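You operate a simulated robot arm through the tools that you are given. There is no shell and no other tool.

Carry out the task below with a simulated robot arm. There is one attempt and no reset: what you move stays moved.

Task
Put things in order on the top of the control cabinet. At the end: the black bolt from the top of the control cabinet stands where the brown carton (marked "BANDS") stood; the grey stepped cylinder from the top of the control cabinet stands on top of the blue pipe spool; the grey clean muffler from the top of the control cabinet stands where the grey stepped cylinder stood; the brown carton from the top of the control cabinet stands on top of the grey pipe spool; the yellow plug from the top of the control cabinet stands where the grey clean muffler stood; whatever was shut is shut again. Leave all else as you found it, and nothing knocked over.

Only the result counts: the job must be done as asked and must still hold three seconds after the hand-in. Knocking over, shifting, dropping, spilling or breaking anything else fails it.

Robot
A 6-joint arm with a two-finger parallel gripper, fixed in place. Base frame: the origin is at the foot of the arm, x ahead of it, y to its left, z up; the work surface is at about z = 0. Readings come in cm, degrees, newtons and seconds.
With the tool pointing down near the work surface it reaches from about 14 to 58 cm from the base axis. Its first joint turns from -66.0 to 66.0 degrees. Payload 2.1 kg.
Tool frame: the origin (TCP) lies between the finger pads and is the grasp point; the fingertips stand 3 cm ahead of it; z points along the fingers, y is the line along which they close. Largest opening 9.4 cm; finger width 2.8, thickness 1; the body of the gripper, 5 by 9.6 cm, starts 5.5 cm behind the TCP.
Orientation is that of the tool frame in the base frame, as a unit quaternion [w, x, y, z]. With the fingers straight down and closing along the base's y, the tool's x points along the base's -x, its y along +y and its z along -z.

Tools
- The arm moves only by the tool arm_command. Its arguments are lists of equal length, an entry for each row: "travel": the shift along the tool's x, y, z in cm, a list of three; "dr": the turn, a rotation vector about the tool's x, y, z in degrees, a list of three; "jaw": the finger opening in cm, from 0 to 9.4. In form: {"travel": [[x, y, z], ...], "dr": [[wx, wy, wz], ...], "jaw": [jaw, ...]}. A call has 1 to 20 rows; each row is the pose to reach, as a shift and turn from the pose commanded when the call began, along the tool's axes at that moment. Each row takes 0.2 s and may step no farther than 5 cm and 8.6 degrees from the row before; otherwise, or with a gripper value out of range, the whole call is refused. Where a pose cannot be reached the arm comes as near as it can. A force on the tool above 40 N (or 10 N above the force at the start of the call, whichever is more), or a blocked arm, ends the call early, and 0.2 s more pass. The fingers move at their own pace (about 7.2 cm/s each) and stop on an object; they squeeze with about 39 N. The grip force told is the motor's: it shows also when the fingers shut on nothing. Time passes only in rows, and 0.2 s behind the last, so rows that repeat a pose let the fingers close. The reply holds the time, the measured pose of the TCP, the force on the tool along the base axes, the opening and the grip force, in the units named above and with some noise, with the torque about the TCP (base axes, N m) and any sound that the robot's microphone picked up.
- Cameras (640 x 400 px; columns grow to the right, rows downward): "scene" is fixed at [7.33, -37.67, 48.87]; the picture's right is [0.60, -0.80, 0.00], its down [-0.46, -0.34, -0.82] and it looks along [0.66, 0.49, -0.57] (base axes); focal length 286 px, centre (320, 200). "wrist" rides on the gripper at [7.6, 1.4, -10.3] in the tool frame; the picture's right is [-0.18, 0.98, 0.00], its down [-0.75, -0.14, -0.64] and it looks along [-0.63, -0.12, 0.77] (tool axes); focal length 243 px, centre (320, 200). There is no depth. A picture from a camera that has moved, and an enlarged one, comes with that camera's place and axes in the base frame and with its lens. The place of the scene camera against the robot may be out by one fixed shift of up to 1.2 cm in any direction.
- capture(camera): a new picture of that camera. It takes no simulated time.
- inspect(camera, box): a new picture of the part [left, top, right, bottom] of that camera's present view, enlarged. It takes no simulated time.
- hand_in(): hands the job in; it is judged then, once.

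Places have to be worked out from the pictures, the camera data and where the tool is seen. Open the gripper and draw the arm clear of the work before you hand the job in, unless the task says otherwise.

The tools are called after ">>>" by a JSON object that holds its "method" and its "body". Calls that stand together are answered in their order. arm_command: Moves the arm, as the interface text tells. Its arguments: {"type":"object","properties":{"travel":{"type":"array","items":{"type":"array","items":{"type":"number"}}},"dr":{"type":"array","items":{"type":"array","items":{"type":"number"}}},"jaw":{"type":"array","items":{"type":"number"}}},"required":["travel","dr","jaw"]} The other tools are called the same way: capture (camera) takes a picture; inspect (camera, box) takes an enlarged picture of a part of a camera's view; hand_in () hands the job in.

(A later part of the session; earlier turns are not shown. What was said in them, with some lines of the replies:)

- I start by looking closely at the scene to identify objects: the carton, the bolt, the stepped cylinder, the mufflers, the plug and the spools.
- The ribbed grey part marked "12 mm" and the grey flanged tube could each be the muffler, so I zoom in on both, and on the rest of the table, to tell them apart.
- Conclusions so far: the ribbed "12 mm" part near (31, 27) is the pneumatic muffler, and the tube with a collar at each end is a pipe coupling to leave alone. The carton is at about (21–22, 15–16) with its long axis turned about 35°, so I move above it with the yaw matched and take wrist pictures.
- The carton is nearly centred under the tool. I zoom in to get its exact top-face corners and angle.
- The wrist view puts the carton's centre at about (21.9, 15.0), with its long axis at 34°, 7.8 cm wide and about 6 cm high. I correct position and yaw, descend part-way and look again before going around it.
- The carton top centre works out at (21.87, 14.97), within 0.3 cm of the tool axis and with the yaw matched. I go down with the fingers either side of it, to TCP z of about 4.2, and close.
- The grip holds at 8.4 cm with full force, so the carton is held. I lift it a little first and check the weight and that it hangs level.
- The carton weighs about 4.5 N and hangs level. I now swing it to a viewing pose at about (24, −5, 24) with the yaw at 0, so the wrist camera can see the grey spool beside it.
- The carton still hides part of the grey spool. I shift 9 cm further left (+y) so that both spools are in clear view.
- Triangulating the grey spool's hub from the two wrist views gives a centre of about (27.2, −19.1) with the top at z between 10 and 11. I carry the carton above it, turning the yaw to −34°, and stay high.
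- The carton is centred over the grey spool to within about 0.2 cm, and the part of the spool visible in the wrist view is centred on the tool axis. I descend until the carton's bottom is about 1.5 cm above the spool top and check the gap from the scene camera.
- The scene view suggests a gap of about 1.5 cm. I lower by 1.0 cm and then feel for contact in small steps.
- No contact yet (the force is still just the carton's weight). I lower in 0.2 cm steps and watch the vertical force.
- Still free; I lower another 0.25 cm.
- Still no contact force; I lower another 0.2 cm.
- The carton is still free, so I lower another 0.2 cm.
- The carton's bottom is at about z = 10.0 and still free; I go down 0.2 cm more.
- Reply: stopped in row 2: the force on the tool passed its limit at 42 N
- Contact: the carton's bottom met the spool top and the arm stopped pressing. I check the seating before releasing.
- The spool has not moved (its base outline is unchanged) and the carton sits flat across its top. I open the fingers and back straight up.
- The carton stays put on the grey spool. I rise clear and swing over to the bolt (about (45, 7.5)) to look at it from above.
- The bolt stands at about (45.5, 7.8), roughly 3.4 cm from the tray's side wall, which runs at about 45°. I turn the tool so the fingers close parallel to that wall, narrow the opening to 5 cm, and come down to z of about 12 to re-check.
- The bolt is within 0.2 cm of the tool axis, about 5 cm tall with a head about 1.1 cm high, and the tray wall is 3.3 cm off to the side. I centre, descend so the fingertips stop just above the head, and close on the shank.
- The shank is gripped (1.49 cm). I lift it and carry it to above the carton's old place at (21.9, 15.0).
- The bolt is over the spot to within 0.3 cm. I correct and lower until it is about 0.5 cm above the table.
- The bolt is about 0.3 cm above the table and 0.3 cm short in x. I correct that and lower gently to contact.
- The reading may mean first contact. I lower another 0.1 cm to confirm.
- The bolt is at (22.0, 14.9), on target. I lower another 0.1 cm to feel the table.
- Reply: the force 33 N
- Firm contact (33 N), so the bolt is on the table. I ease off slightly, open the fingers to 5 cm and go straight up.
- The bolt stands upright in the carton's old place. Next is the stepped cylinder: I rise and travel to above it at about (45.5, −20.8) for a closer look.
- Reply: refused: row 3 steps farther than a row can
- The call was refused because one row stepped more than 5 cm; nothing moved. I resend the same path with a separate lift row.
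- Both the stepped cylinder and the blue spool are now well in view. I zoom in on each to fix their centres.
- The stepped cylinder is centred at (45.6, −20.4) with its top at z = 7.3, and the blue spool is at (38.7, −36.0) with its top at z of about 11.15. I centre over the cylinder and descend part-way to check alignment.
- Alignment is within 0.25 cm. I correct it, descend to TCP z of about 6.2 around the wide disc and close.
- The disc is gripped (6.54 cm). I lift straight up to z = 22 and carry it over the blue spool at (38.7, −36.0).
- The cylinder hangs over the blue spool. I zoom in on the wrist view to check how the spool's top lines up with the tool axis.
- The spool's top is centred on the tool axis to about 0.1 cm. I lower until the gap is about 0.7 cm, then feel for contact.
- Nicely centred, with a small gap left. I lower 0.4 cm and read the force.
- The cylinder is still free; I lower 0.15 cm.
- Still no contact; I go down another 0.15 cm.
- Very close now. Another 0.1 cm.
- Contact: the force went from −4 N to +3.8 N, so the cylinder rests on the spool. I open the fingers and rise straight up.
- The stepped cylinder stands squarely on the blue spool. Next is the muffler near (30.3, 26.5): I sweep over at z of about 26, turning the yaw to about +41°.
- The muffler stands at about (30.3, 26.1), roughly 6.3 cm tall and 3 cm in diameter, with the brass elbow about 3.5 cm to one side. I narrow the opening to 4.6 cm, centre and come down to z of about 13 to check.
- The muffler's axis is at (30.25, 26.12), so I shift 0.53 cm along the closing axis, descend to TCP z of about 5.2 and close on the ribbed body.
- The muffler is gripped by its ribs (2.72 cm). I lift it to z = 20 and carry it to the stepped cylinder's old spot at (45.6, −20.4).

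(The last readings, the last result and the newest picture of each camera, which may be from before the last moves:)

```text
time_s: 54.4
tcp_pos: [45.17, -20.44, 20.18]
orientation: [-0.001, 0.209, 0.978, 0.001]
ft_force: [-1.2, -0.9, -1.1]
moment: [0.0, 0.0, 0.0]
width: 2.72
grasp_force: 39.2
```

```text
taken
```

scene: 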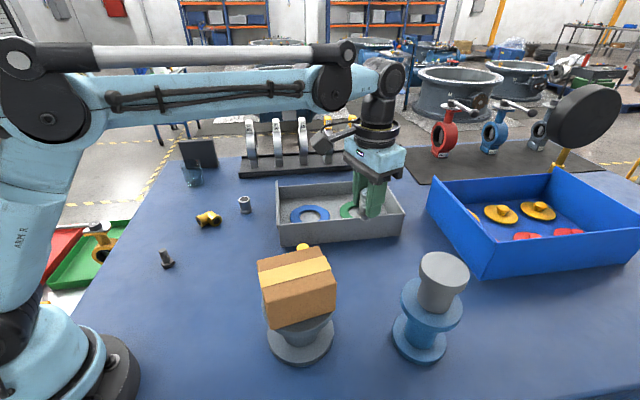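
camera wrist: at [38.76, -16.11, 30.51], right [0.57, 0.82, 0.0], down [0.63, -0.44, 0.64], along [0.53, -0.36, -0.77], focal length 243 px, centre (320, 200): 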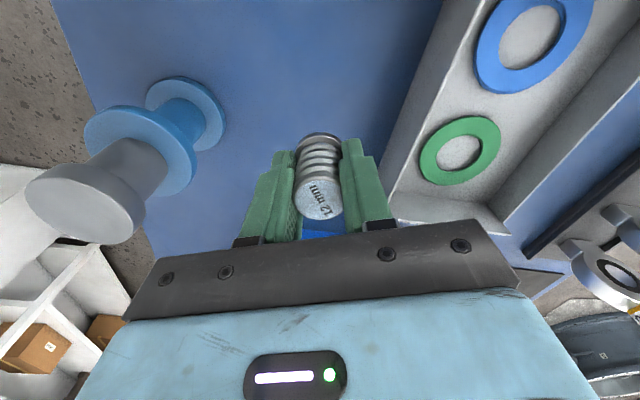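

The muffler is 0.45 cm short in x. I correct and descend to about 1 cm above the table, then re-check.

>>> {"method": "arm_command", "body": {"travel": [[-0.36, 0.3, 4.5], [-0.36, 0.3, 9], [-0.36, 0.3, 12.5], [-0.36, 0.3, 13.8], [-0.36, 0.3, 13.8]], "dr": [[0, 0, 0], [0, 0, 0], [0, 0, 0], [0, 0, 0], [0, 0, 0]], "jaw": [2, 2, 2, 2, 2]}}

>>> {"method": "capture", "body": {"camera": "wrist"}}

>>> {"method": "inspect", "body": {"camera": "scene", "box": [310, 200, 430, 300]}}

```text
time_s: 55.6
tcp_pos: [46.04, -20.44, 5.91]
orientation: [0.0, 0.208, 0.978, 0.001]
ft_force: [0.1, -0.3, 0.2]
moment: [-0.01, 0.02, 0.01]
width: 2.74
grasp_force: 39.3
```

```text
taken
camera wrist: at [39.45, -16.0, 16.26], right [0.57, 0.82, 0.0], down [0.63, -0.44, 0.64], along [0.53, -0.36, -0.77], focal length 243 px, centre (320, 200)
```

wrist: 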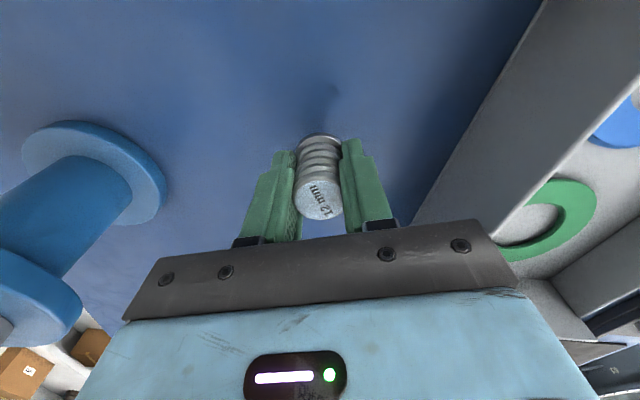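

```text
4.00 times, centred on (370, 250) of scene
camera zoom: at [7.33, -37.67, 48.87], right [0.6, -0.8, 0.0], down [-0.46, -0.34, -0.82], along [0.66, 0.49, -0.57], focal length 1145 px, centre (120, 0)
```

zoom: 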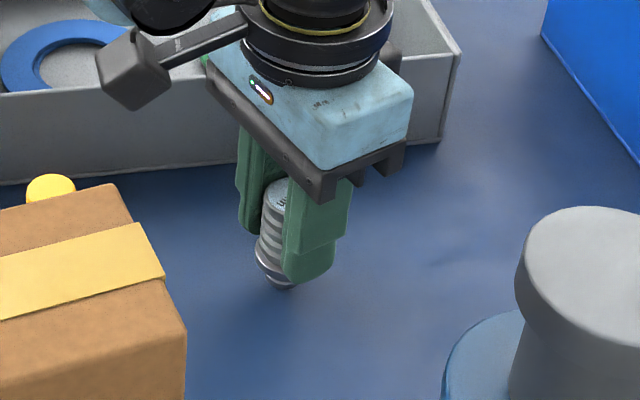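

The position is now within 0.25 cm of the target. I apply that correction and lower 0.4 cm.

>>> {"method": "arm_command", "body": {"travel": [[0.15, -0.05, 0.2], [0.22, -0.08, 0.4], [0.22, -0.08, 0.4]], "dr": [[0, 0, 0], [0, 0, 0], [0, 0, 0]], "jaw": [2, 2, 2]}}

>>> {"method": "capture", "body": {"camera": "wrist"}}

```text
time_s: 56.4
tcp_pos: [45.8, -20.22, 5.67]
orientation: [-0.001, 0.208, 0.978, 0.001]
ft_force: [-0.2, 1.2, -0.3]
moment: [0.01, 0.0, 0.0]
width: 2.71
grasp_force: 39.2
```

```text
taken
camera wrist: at [39.28, -15.88, 16.02], right [0.57, 0.82, 0.0], down [0.63, -0.44, 0.64], along [0.53, -0.36, -0.77], focal length 243 px, centre (320, 200)
```

wrist: 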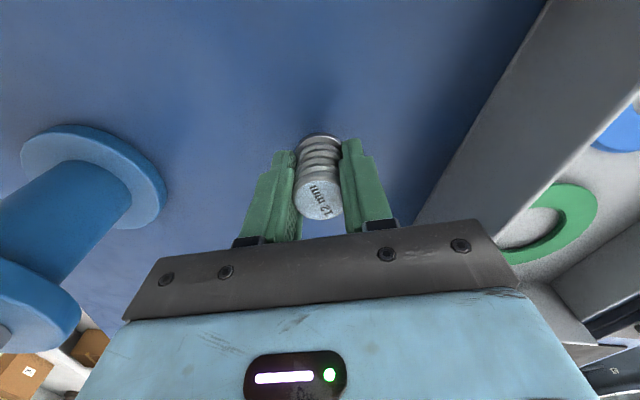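

The muffler is at (45.65, −20.3), about 0.3 cm above the table. I lower by 0.2 cm.

>>> {"method": "arm_command", "body": {"travel": [[0, 0, 0.1], [0, 0, 0.2], [0, 0, 0.2]], "dr": [[0, 0, 0], [0, 0, 0], [0, 0, 0]], "jaw": [2, 2, 2]}}

```text
time_s: 57.2
tcp_pos: [45.76, -20.29, 5.52]
orientation: [0.0, 0.209, 0.978, 0.001]
ft_force: [0.8, -0.3, -0.8]
moment: [0.0, -0.02, 0.01]
width: 2.73
grasp_force: 38.8
```

No contact yet, so I lower another 0.1 cm.

>>> {"method": "arm_command", "body": {"travel": [[0, 0, 0.05], [0, 0, 0.1], [0, 0, 0.1]], "dr": [[0, 0, 0], [0, 0, 0], [0, 0, 0]], "jaw": [2, 2, 2]}}

```text
time_s: 58.0
tcp_pos: [45.81, -20.12, 5.51]
orientation: [-0.001, 0.208, 0.978, 0.001]
ft_force: [-0.1, 0.1, -0.6]
moment: [0.01, 0.03, -0.01]
width: 2.72
grasp_force: 38.9
```

Still free; another 0.1 cm.

>>> {"method": "arm_command", "body": {"travel": [[0, 0, 0.05], [0, 0, 0.1], [0, 0, 0.1]], "dr": [[0, 0, 0], [0, 0, 0], [0, 0, 0]], "jaw": [2, 2, 2]}}

```text
time_s: 58.8
tcp_pos: [45.72, -20.18, 5.47]
orientation: [-0.001, 0.207, 0.978, 0.001]
ft_force: [-0.1, -0.2, -0.4]
moment: [0.01, 0.0, -0.01]
width: 2.75
grasp_force: 38.8
```

The force is still near zero; another 0.1 cm.

>>> {"method": "arm_command", "body": {"travel": [[0, 0, 0.05], [0, 0, 0.1], [0, 0, 0.1]], "dr": [[0, 0, 0], [0, 0, 0], [0, 0, 0]], "jaw": [2, 2, 2]}}

>>> {"method": "inspect", "body": {"camera": "scene", "box": [335, 240, 395, 285]}}

```text
time_s: 59.6
tcp_pos: [45.75, -20.28, 5.37]
orientation: [-0.001, 0.208, 0.978, 0.001]
ft_force: [1.4, 1.2, 3.2]
moment: [0.08, -0.1, -0.01]
width: 2.73
grasp_force: 38.9
```

```text
8.89 times, centred on (365, 262) of scene
camera zoom: at [7.33, -37.67, 48.87], right [0.6, -0.8, 0.0], down [-0.46, -0.34, -0.82], along [0.66, 0.49, -0.57], focal length 2545 px, centre (-80, -356)
```

zoom: 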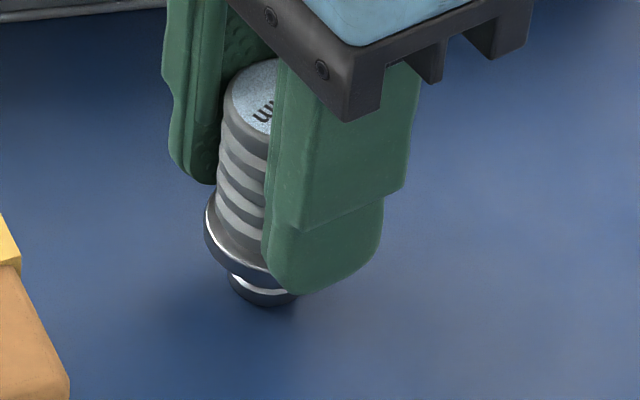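

Light contact (+3.2 N). I press 0.05 cm more to seat it flat, then open to 5 cm and rise.

>>> {"method": "arm_command", "body": {"travel": [[0, 0, 0.05], [0, 0, 0.05]], "dr": [[0, 0, 0], [0, 0, 0]], "jaw": [2, 2]}}

```text
time_s: 60.2
tcp_pos: [45.68, -20.17, 5.31]
orientation: [0.0, 0.208, 0.978, 0.001]
ft_force: [0.6, 0.8, 25.5]
moment: [-0.04, -0.03, 0.01]
width: 2.76
grasp_force: 38.9
```

Seated firmly (25 N, small moments). I ease back by 0.06 cm, open slowly and rise straight up.

>>> {"method": "arm_command", "body": {"travel": [[0, 0, -0.06], [0, 0, -0.06], [0, 0, -0.06], [0, 0, -0.06], [0, 0, -1.5], [0, 0, -4.5], [0, 0, -9], [0, 0, -9]], "dr": [[0, 0, 0], [0, 0, 0], [0, 0, 0], [0, 0, 0], [0, 0, 0], [0, 0, 0], [0, 0, 0], [0, 0, 0]], "jaw": [2, 3.5, 5, 5, 5, 5, 5, 5]}}

>>> {"method": "capture", "body": {"camera": "wrist"}}

>>> {"method": "inspect", "body": {"camera": "scene", "box": [240, 200, 480, 370]}}

```text
time_s: 62.0
tcp_pos: [45.91, -19.96, 14.19]
orientation: [-0.001, 0.208, 0.978, 0.001]
ft_force: [0.7, 0.0, 0.1]
moment: [0.02, -0.02, 0.02]
width: 5.0
grasp_force: 0.1
```

```text
taken
camera wrist: at [39.36, -15.58, 24.6], right [0.57, 0.82, 0.0], down [0.63, -0.44, 0.64], along [0.53, -0.36, -0.77], focal length 243 px, centre (320, 200)
```

wrist: 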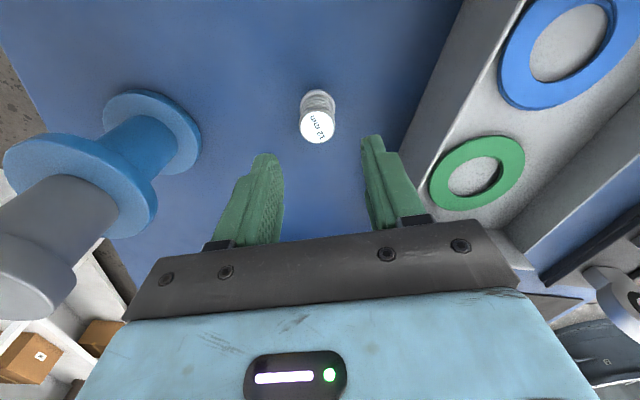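

```text
2.35 times, centred on (360, 285) of scene
camera zoom: at [7.33, -37.67, 48.87], right [0.6, -0.8, 0.0], down [-0.46, -0.34, -0.82], along [0.66, 0.49, -0.57], focal length 674 px, centre (226, 0)
```

zoom: 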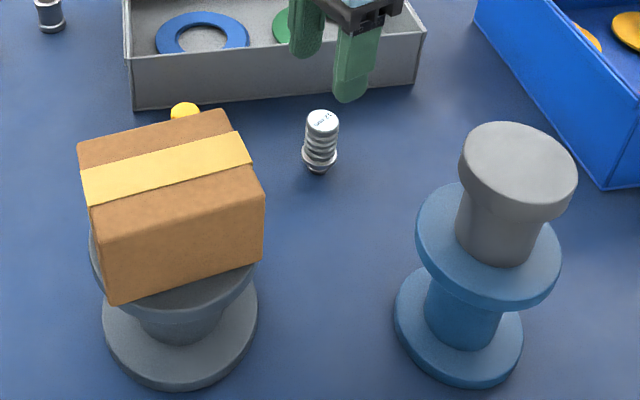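

The muffler stands upright at (45.7, −20.2). Last is the yellow plug near (40, −9.3): I rise and move above it to look.

>>> {"method": "arm_command", "body": {"travel": [[0, 0, -4.5], [0, 0, -8.5], [2.4, 1.85, -8.5], [4.8, 3.7, -8.5], [7.2, 5.55, -8.5], [9.57, 7.41, -8.5], [9.57, 7.41, -8.5]], "dr": [[0, 0, 0], [0, 0, 0], [0, 0, -3], [0, 0, -6], [0, 0, -9], [0, 0, -11], [0, 0, -11]], "jaw": [5, 5, 5, 5, 5, 5, 5]}}

>>> {"method": "capture", "body": {"camera": "wrist"}}

>>> {"method": "inspect", "body": {"camera": "wrist", "box": [260, 30, 400, 130]}}

>>> {"method": "inspect", "body": {"camera": "scene", "box": [270, 230, 340, 280]}}

```text
time_s: 63.6
tcp_pos: [40.14, -9.42, 22.66]
orientation: [-0.001, 0.114, 0.994, 0.002]
ft_force: [-0.8, 0.2, -0.2]
moment: [-0.01, 0.04, 0.02]
width: 4.97
grasp_force: 0.0
```

```text
taken
camera wrist: at [32.85, -6.38, 33.04], right [0.4, 0.92, 0.0], down [0.7, -0.31, 0.64], along [0.59, -0.26, -0.77], focal length 243 px, centre (320, 200)
```

wrist: 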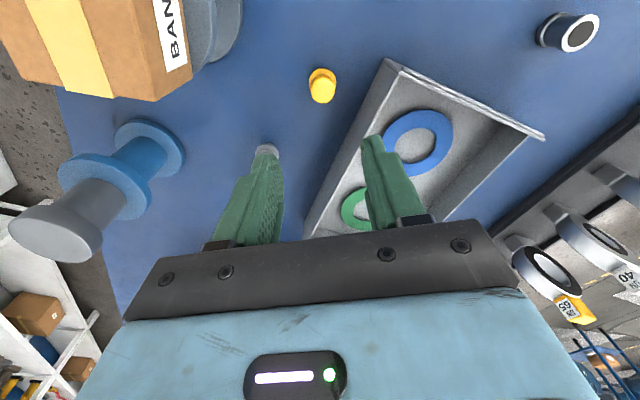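

```text
4.00 times, centred on (330, 80) of wrist
camera zoom: at [32.85, -6.38, 33.04], right [0.4, 0.92, 0.0], down [0.7, -0.31, 0.64], along [0.59, -0.26, -0.77], focal length 970 px, centre (280, 680)
```

zoom: 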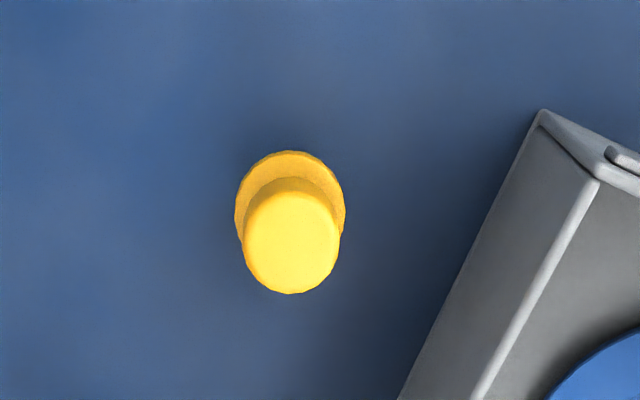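

```text
8.00 times, centred on (305, 255) of scene
camera zoom: at [7.33, -37.67, 48.87], right [0.6, -0.8, 0.0], down [-0.46, -0.34, -0.82], along [0.66, 0.49, -0.57], focal length 2291 px, centre (440, -240)
```

zoom: 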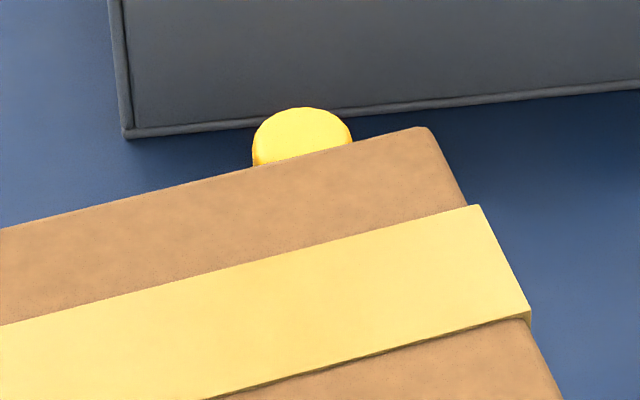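

The plug is at about (40.1, −9.2), about 4.9 cm tall with its flange at z of about 1.4; the tray wall is well clear of the fingers. I come down to z of about 13 to refine the alignment.

>>> {"method": "arm_command", "body": {"travel": [[0, 0.3, 3.5], [0, 0.3, 7], [0, 0.3, 10], [0, 0.3, 10]], "dr": [[0, 0, 0], [0, 0, 0], [0, 0, 0], [0, 0, 0]], "jaw": [5, 5, 5, 5]}}

>>> {"method": "capture", "body": {"camera": "wrist"}}

>>> {"method": "inspect", "body": {"camera": "wrist", "box": [250, 60, 390, 160]}}

```text
time_s: 64.6
tcp_pos: [40.28, -9.07, 12.79]
orientation: [-0.001, 0.113, 0.994, 0.001]
ft_force: [-0.1, -0.6, -0.5]
moment: [-0.01, 0.0, 0.01]
width: 5.0
grasp_force: 0.1
```

```text
taken
camera wrist: at [33.06, -5.95, 23.03], right [0.4, 0.92, 0.0], down [0.7, -0.31, 0.64], along [0.59, -0.26, -0.77], focal length 243 px, centre (320, 200)
```

wrist: 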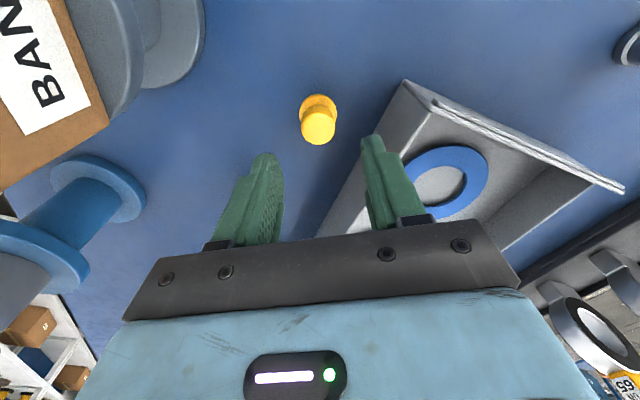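

```text
4.00 times, centred on (320, 110) of wrist
camera zoom: at [33.06, -5.95, 23.03], right [0.4, 0.92, 0.0], down [0.7, -0.31, 0.64], along [0.59, -0.26, -0.77], focal length 970 px, centre (320, 560)
```

zoom: 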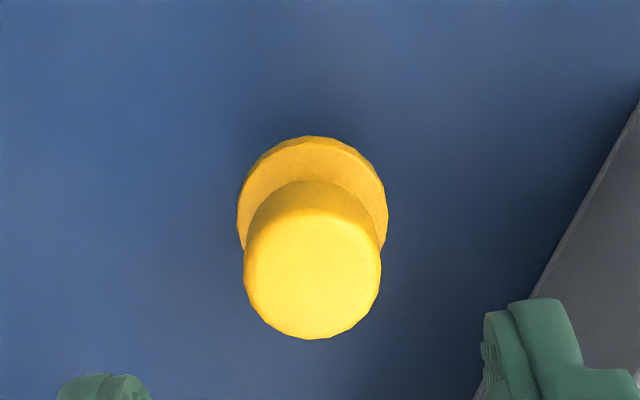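

Only about 0.2 cm of sideways correction is needed. I descend so the fingertips are just above the flange (TCP z of about 5.25) and close on the plug's body.

>>> {"method": "arm_command", "body": {"travel": [[0, -0.18, 2.5], [0, -0.18, 5], [0, -0.18, 7], [0, -0.18, 7.45], [0, -0.18, 7.45], [0, -0.18, 7.45], [0, -0.18, 7.45], [0, -0.18, 7.45]], "dr": [[0, 0, 0], [0, 0, 0], [0, 0, 0], [0, 0, 0], [0, 0, 0], [0, 0, 0], [0, 0, 0], [0, 0, 0]], "jaw": [5, 5, 5, 5, 5, 3.2, 1.8, 1.8]}}

>>> {"method": "capture", "body": {"camera": "wrist"}}

>>> {"method": "capture", "body": {"camera": "scene"}}

```text
time_s: 66.4
tcp_pos: [40.16, -9.26, 5.32]
orientation: [-0.001, 0.114, 0.994, 0.002]
ft_force: [-0.1, 0.2, -0.6]
moment: [-0.01, 0.01, -0.02]
width: 2.48
grasp_force: 39.0
```

```text
taken
camera wrist: at [32.83, -6.18, 15.65], right [0.4, 0.92, 0.0], down [0.7, -0.31, 0.64], along [0.59, -0.26, -0.77], focal length 243 px, centre (320, 200)
```

wrist: 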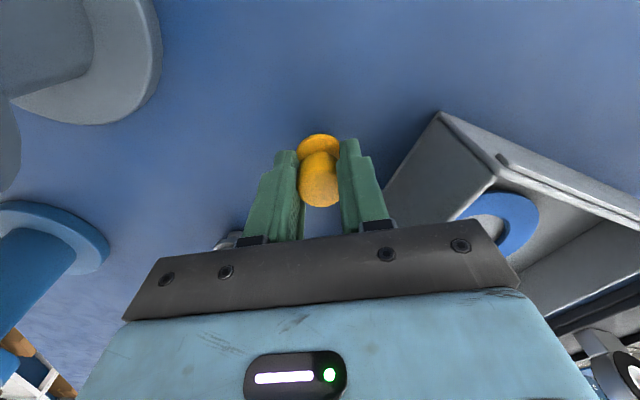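

```text
taken
```

scene: 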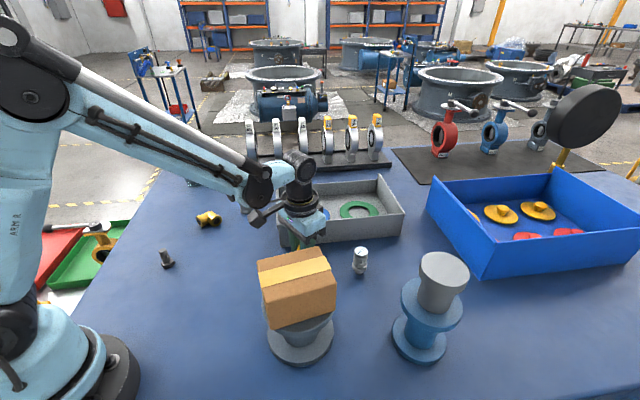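

The plug is gripped (2.48 cm). I lift it to z of about 19 and carry it to the muffler's old spot at (30.25, 26.1), turning the yaw to +41°.

>>> {"method": "arm_command", "body": {"travel": [[0, 0, -1], [0, 0, -5], [0, 0, -9.5], [0, 0, -13.8], [1.94, 3.59, -13.8], [3.87, 7.18, -13.8], [5.81, 10.76, -13.8], [7.74, 14.35, -13.8], [9.68, 17.94, -13.8], [11.6, 21.53, -13.8], [13.55, 25.1, -13.8], [15.5, 28.7, -13.8], [17.42, 32.29, -13.8], [17.42, 32.29, -13.8]], "dr": [[0, 0, 0], [0, 0, 0], [0, 0, 0], [0, 0, 0], [0, 0, -6], [0, 0, -12], [0, 0, -18], [0, 0, -24], [0, 0, -30], [0, 0, -36], [0, 0, -42], [0, 0, -48], [0, 0, -54], [0, 0, -54]], "jaw": [1.8, 1.8, 1.8, 1.8, 1.8, 1.8, 1.8, 1.8, 1.8, 1.8, 1.8, 1.8, 1.8, 1.8]}}

>>> {"method": "capture", "body": {"camera": "wrist"}}

>>> {"method": "capture", "body": {"camera": "scene"}}

```text
time_s: 69.4
tcp_pos: [30.26, 26.23, 18.93]
orientation: [0.0, -0.35, 0.937, 0.002]
ft_force: [0.0, 0.2, 0.0]
moment: [-0.04, 0.0, -0.01]
width: 2.49
grasp_force: 38.8
```

```text
taken
camera wrist: at [23.44, 22.2, 29.33], right [-0.51, 0.86, 0.0], down [0.66, 0.39, 0.64], along [0.55, 0.33, -0.77], focal length 243 px, centre (320, 200)
```

wrist: 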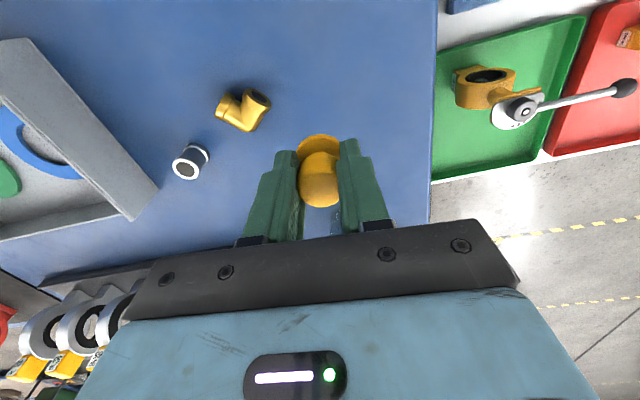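

```text
taken
```

scene: 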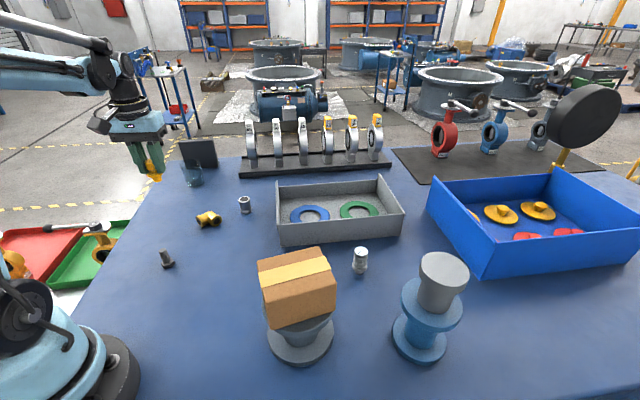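

The plug is over the spot. I descend to about 0.8 cm above the table, then re-check.

>>> {"method": "arm_command", "body": {"travel": [[0.05, -0.05, 4.5], [0.05, -0.05, 9], [0.05, -0.05, 12], [0.05, -0.05, 12.9], [0.05, -0.05, 12.9]], "dr": [[0, 0, 0], [0, 0, 0], [0, 0, 0], [0, 0, 0], [0, 0, 0]], "jaw": [1.8, 1.8, 1.8, 1.8, 1.8]}}

>>> {"method": "capture", "body": {"camera": "wrist"}}

>>> {"method": "inspect", "body": {"camera": "scene", "box": [120, 170, 240, 270]}}

```text
time_s: 70.6
tcp_pos: [30.32, 26.17, 6.36]
orientation: [0.0, -0.351, 0.937, 0.002]
ft_force: [-0.3, 0.0, 0.0]
moment: [-0.01, -0.05, -0.01]
width: 2.49
grasp_force: 39.3
```

```text
taken
camera wrist: at [23.48, 22.26, 16.6], right [-0.51, 0.86, 0.0], down [0.66, 0.39, 0.64], along [0.55, 0.33, -0.77], focal length 243 px, centre (320, 200)
```

wrist: 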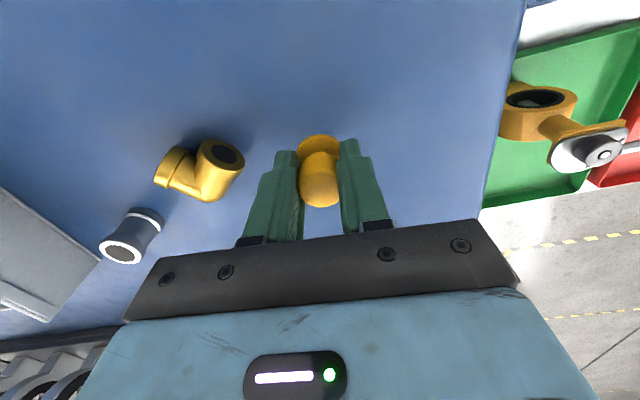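

```text
4.00 times, centred on (180, 220) of scene
camera zoom: at [7.33, -37.67, 48.87], right [0.6, -0.8, 0.0], down [-0.46, -0.34, -0.82], along [0.66, 0.49, -0.57], focal length 1145 px, centre (880, 120)
```

zoom: 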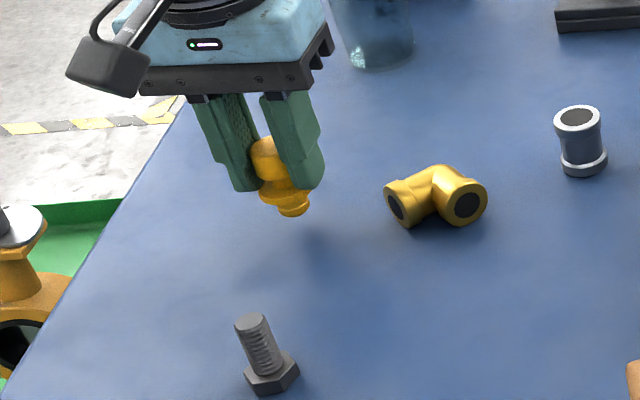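

The pose matches the one the muffler was picked from. I shift 0.15 cm for the plug's offset in the grip and lower to just above the table.

>>> {"method": "arm_command", "body": {"travel": [[0.15, 0, 0.35], [0.15, 0, 0.7], [0.15, 0, 0.7]], "dr": [[0, 0, 0], [0, 0, 0], [0, 0, 0]], "jaw": [1.8, 1.8, 1.8]}}

```text
time_s: 71.4
tcp_pos: [30.29, 26.0, 5.61]
orientation: [0.001, -0.35, 0.937, 0.002]
ft_force: [-0.6, -0.4, -0.4]
moment: [0.02, 0.02, -0.02]
width: 2.52
grasp_force: 39.0
```

I lower another 0.15 cm, feeling for the table.

>>> {"method": "arm_command", "body": {"travel": [[0, 0, 0.08], [0, 0, 0.15], [0, 0, 0.15]], "dr": [[0, 0, 0], [0, 0, 0], [0, 0, 0]], "jaw": [1.8, 1.8, 1.8]}}

```text
time_s: 72.2
tcp_pos: [30.09, 25.87, 5.51]
orientation: [0.0, -0.35, 0.937, 0.002]
ft_force: [0.1, -0.1, -0.3]
moment: [-0.01, -0.01, 0.02]
width: 2.47
grasp_force: 38.6
```

Still free; another 0.1 cm.

>>> {"method": "arm_command", "body": {"travel": [[0, 0, 0.05], [0, 0, 0.1], [0, 0, 0.1]], "dr": [[0, 0, 0], [0, 0, 0], [0, 0, 0]], "jaw": [1.8, 1.8, 1.8]}}

>>> {"method": "capture", "body": {"camera": "wrist"}}

```text
time_s: 73.0
tcp_pos: [30.29, 25.8, 5.33]
orientation: [0.0, -0.349, 0.937, 0.002]
ft_force: [-0.7, -0.4, 11.8]
moment: [0.07, 0.01, -0.02]
width: 2.5
grasp_force: 39.1
```

```text
taken
camera wrist: at [23.36, 21.94, 15.62], right [-0.51, 0.86, 0.0], down [0.66, 0.39, 0.64], along [0.55, 0.33, -0.77], focal length 243 px, centre (320, 200)
```

wrist: 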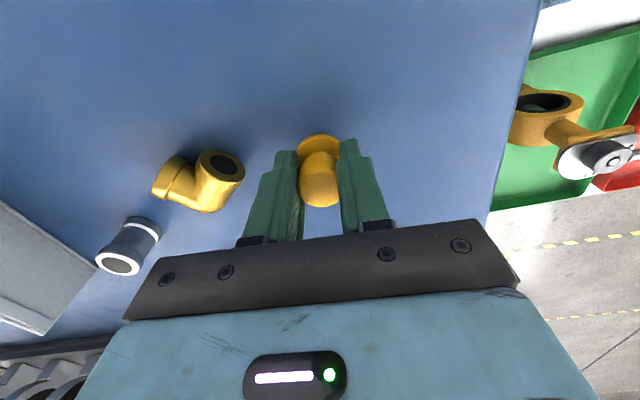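

Contact (11.8 N) with the plug at about (30.2, 26.0), 0.15 cm from the muffler's old centre. I ease off a touch, open to 4.6 cm and rise straight up.

>>> {"method": "arm_command", "body": {"travel": [[0, 0, -0.03], [0, 0, -0.03], [0, 0, -0.03], [0, 0, -0.03], [0, 0, -1.5], [0, 0, -4.5], [0, 0, -9], [0, 0, -13], [0, 0, -13]], "dr": [[0, 0, 0], [0, 0, 0], [0, 0, 0], [0, 0, 0], [0, 0, 0], [0, 0, 0], [0, 0, 0], [0, 0, 0], [0, 0, 0]], "jaw": [1.8, 3.2, 4.6, 4.6, 4.6, 4.6, 4.6, 4.6, 4.6]}}

>>> {"method": "capture", "body": {"camera": "wrist"}}

>>> {"method": "capture", "body": {"camera": "scene"}}

>>> {"method": "inspect", "body": {"camera": "scene", "box": [120, 170, 280, 290]}}

```text
time_s: 75.0
tcp_pos: [30.52, 25.73, 18.33]
orientation: [0.001, -0.35, 0.937, 0.002]
ft_force: [0.9, -1.3, 0.6]
moment: [0.04, -0.01, -0.04]
width: 4.58
grasp_force: 0.1
```

```text
taken
camera wrist: at [23.78, 21.82, 28.68], right [-0.51, 0.86, 0.0], down [0.66, 0.39, 0.64], along [0.55, 0.33, -0.77], focal length 243 px, centre (320, 200)
```

wrist: 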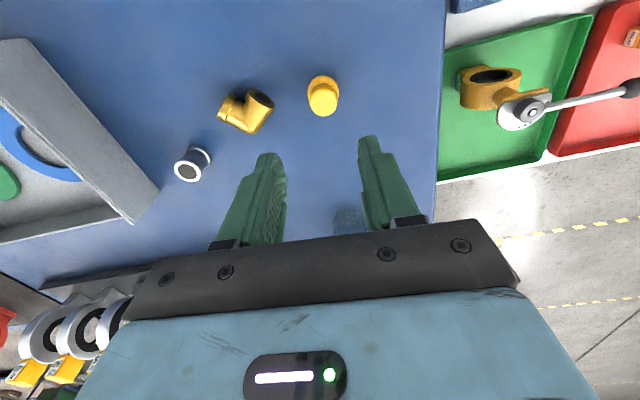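

```text
taken
```

scene: 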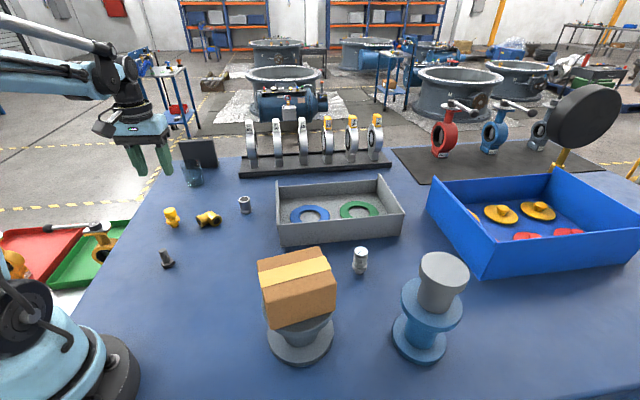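

```text
3.33 times, centred on (200, 230) of scene
camera zoom: at [7.33, -37.67, 48.87], right [0.6, -0.8, 0.0], down [-0.46, -0.34, -0.82], along [0.66, 0.49, -0.57], focal length 954 px, centre (720, 100)
```

zoom: 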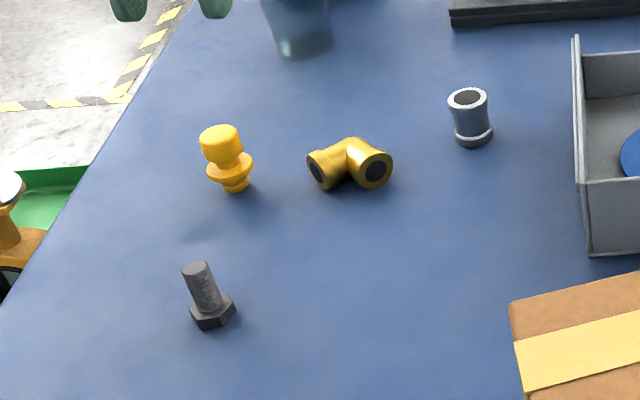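

The plug stands exactly where the muffler stood; the elbow, coupling, trays and glass are unchanged. I open fully, rise and return the arm to its starting pose, clear of the work.

>>> {"method": "arm_command", "body": {"travel": [[0, 0, -4], [0, 0, -8], [0, 0, -11], [2.51, -3.19, -11], [5.02, -6.39, -11], [7.53, -9.58, -11], [10.03, -12.78, -11], [12.54, -15.97, -11], [15.05, -19.17, -11], [17.56, -22.36, -11], [17.56, -22.36, -11]], "dr": [[0, 0, 0], [0, 0, 0], [0, 0, 0], [0, 0, 5.9], [0, 0, 11.7], [0, 0, 17.6], [0, 0, 23.4], [0, 0, 29.3], [0, 0, 35.1], [0, 0, 41], [0, 0, 41]], "jaw": [4.6, 4.6, 9.4, 9.4, 9.4, 9.4, 9.4, 9.4, 9.4, 9.4, 9.4]}}

>>> {"method": "capture", "body": {"camera": "scene"}}

>>> {"method": "capture", "body": {"camera": "wrist"}}

>>> {"method": "inspect", "body": {"camera": "scene", "box": [240, 220, 480, 370]}}

```text
time_s: 77.4
tcp_pos: [31.95, -2.87, 29.32]
orientation: [0.0, 0.001, 1.0, 0.002]
ft_force: [0.1, -1.2, -0.3]
moment: [0.02, -0.03, -0.01]
width: 9.39
grasp_force: 0.2
```

```text
taken
```

scene: 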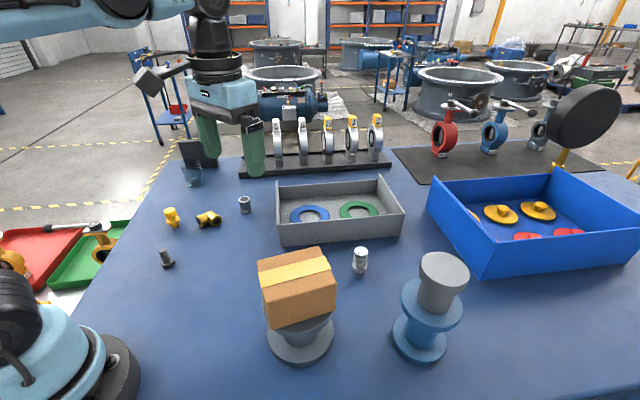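

```text
taken
camera wrist: at [24.14, -1.41, 39.62], right [0.19, 0.98, 0.0], down [0.75, -0.14, 0.64], along [0.63, -0.12, -0.77], focal length 243 px, centre (320, 200)
```

wrist: 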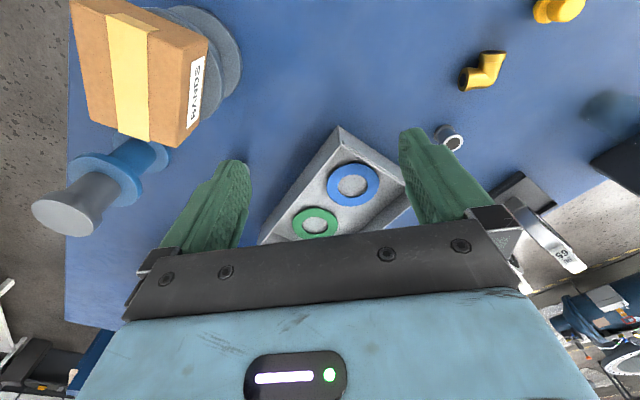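

```text
2.67 times, centred on (360, 295) of scene
camera zoom: at [7.33, -37.67, 48.87], right [0.6, -0.8, 0.0], down [-0.46, -0.34, -0.82], along [0.66, 0.49, -0.57], focal length 764 px, centre (213, -53)
```

zoom: 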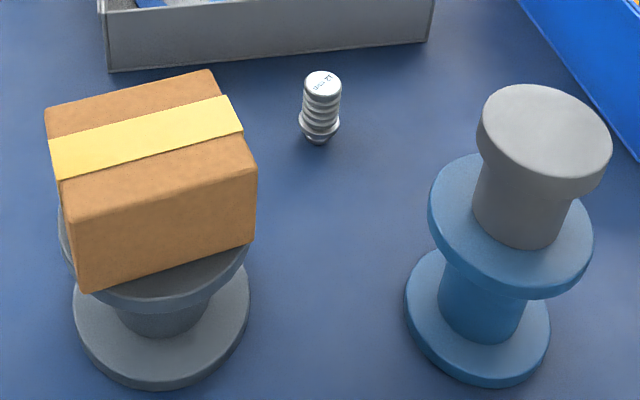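

The final pictures show the "BANDS" carton on the grey spool, the stepped cylinder on the blue spool, and the muffler, plug and bolt standing upright in their new places. Both spools and everything else match the starting picture, and the arm is open and clear, so I hand the job in.

>>> {"method": "hand_in", "body": {}}

```text
The job is handed in.
```

I moved all five objects to where you asked and handed the job in. In the final pictures, everything stood upright and nothing else had moved.

| Object | Now stands | Placement |
|---|---|---|
| Brown carton ("BANDS") | On top of the grey pipe spool | Roughly centred, about 0.4 cm off |
| Black bolt | Where the carton stood | About 0.1 cm off by the wrist camera, about 0.4 cm by the scene camera |
| Grey stepped cylinder | On top of the blue pipe spool | Centred to about 0.1 cm |
| Grey muffler | Where the stepped cylinder stood | About 0.2 cm off |
| Yellow plug | Where the muffler stood | About 0.15 cm off |

- **Which part is the muffler:** I took the ribbed grey part marked "12 mm" to be the muffler. I treated the grey tube with a collar at each end as a pipe coupling and left it alone.
- **Shut items:** I found nothing that had to be opened, so there was nothing to shut again.
- **Arm:** The gripper is open and the arm is back at its starting pose, clear of the work.
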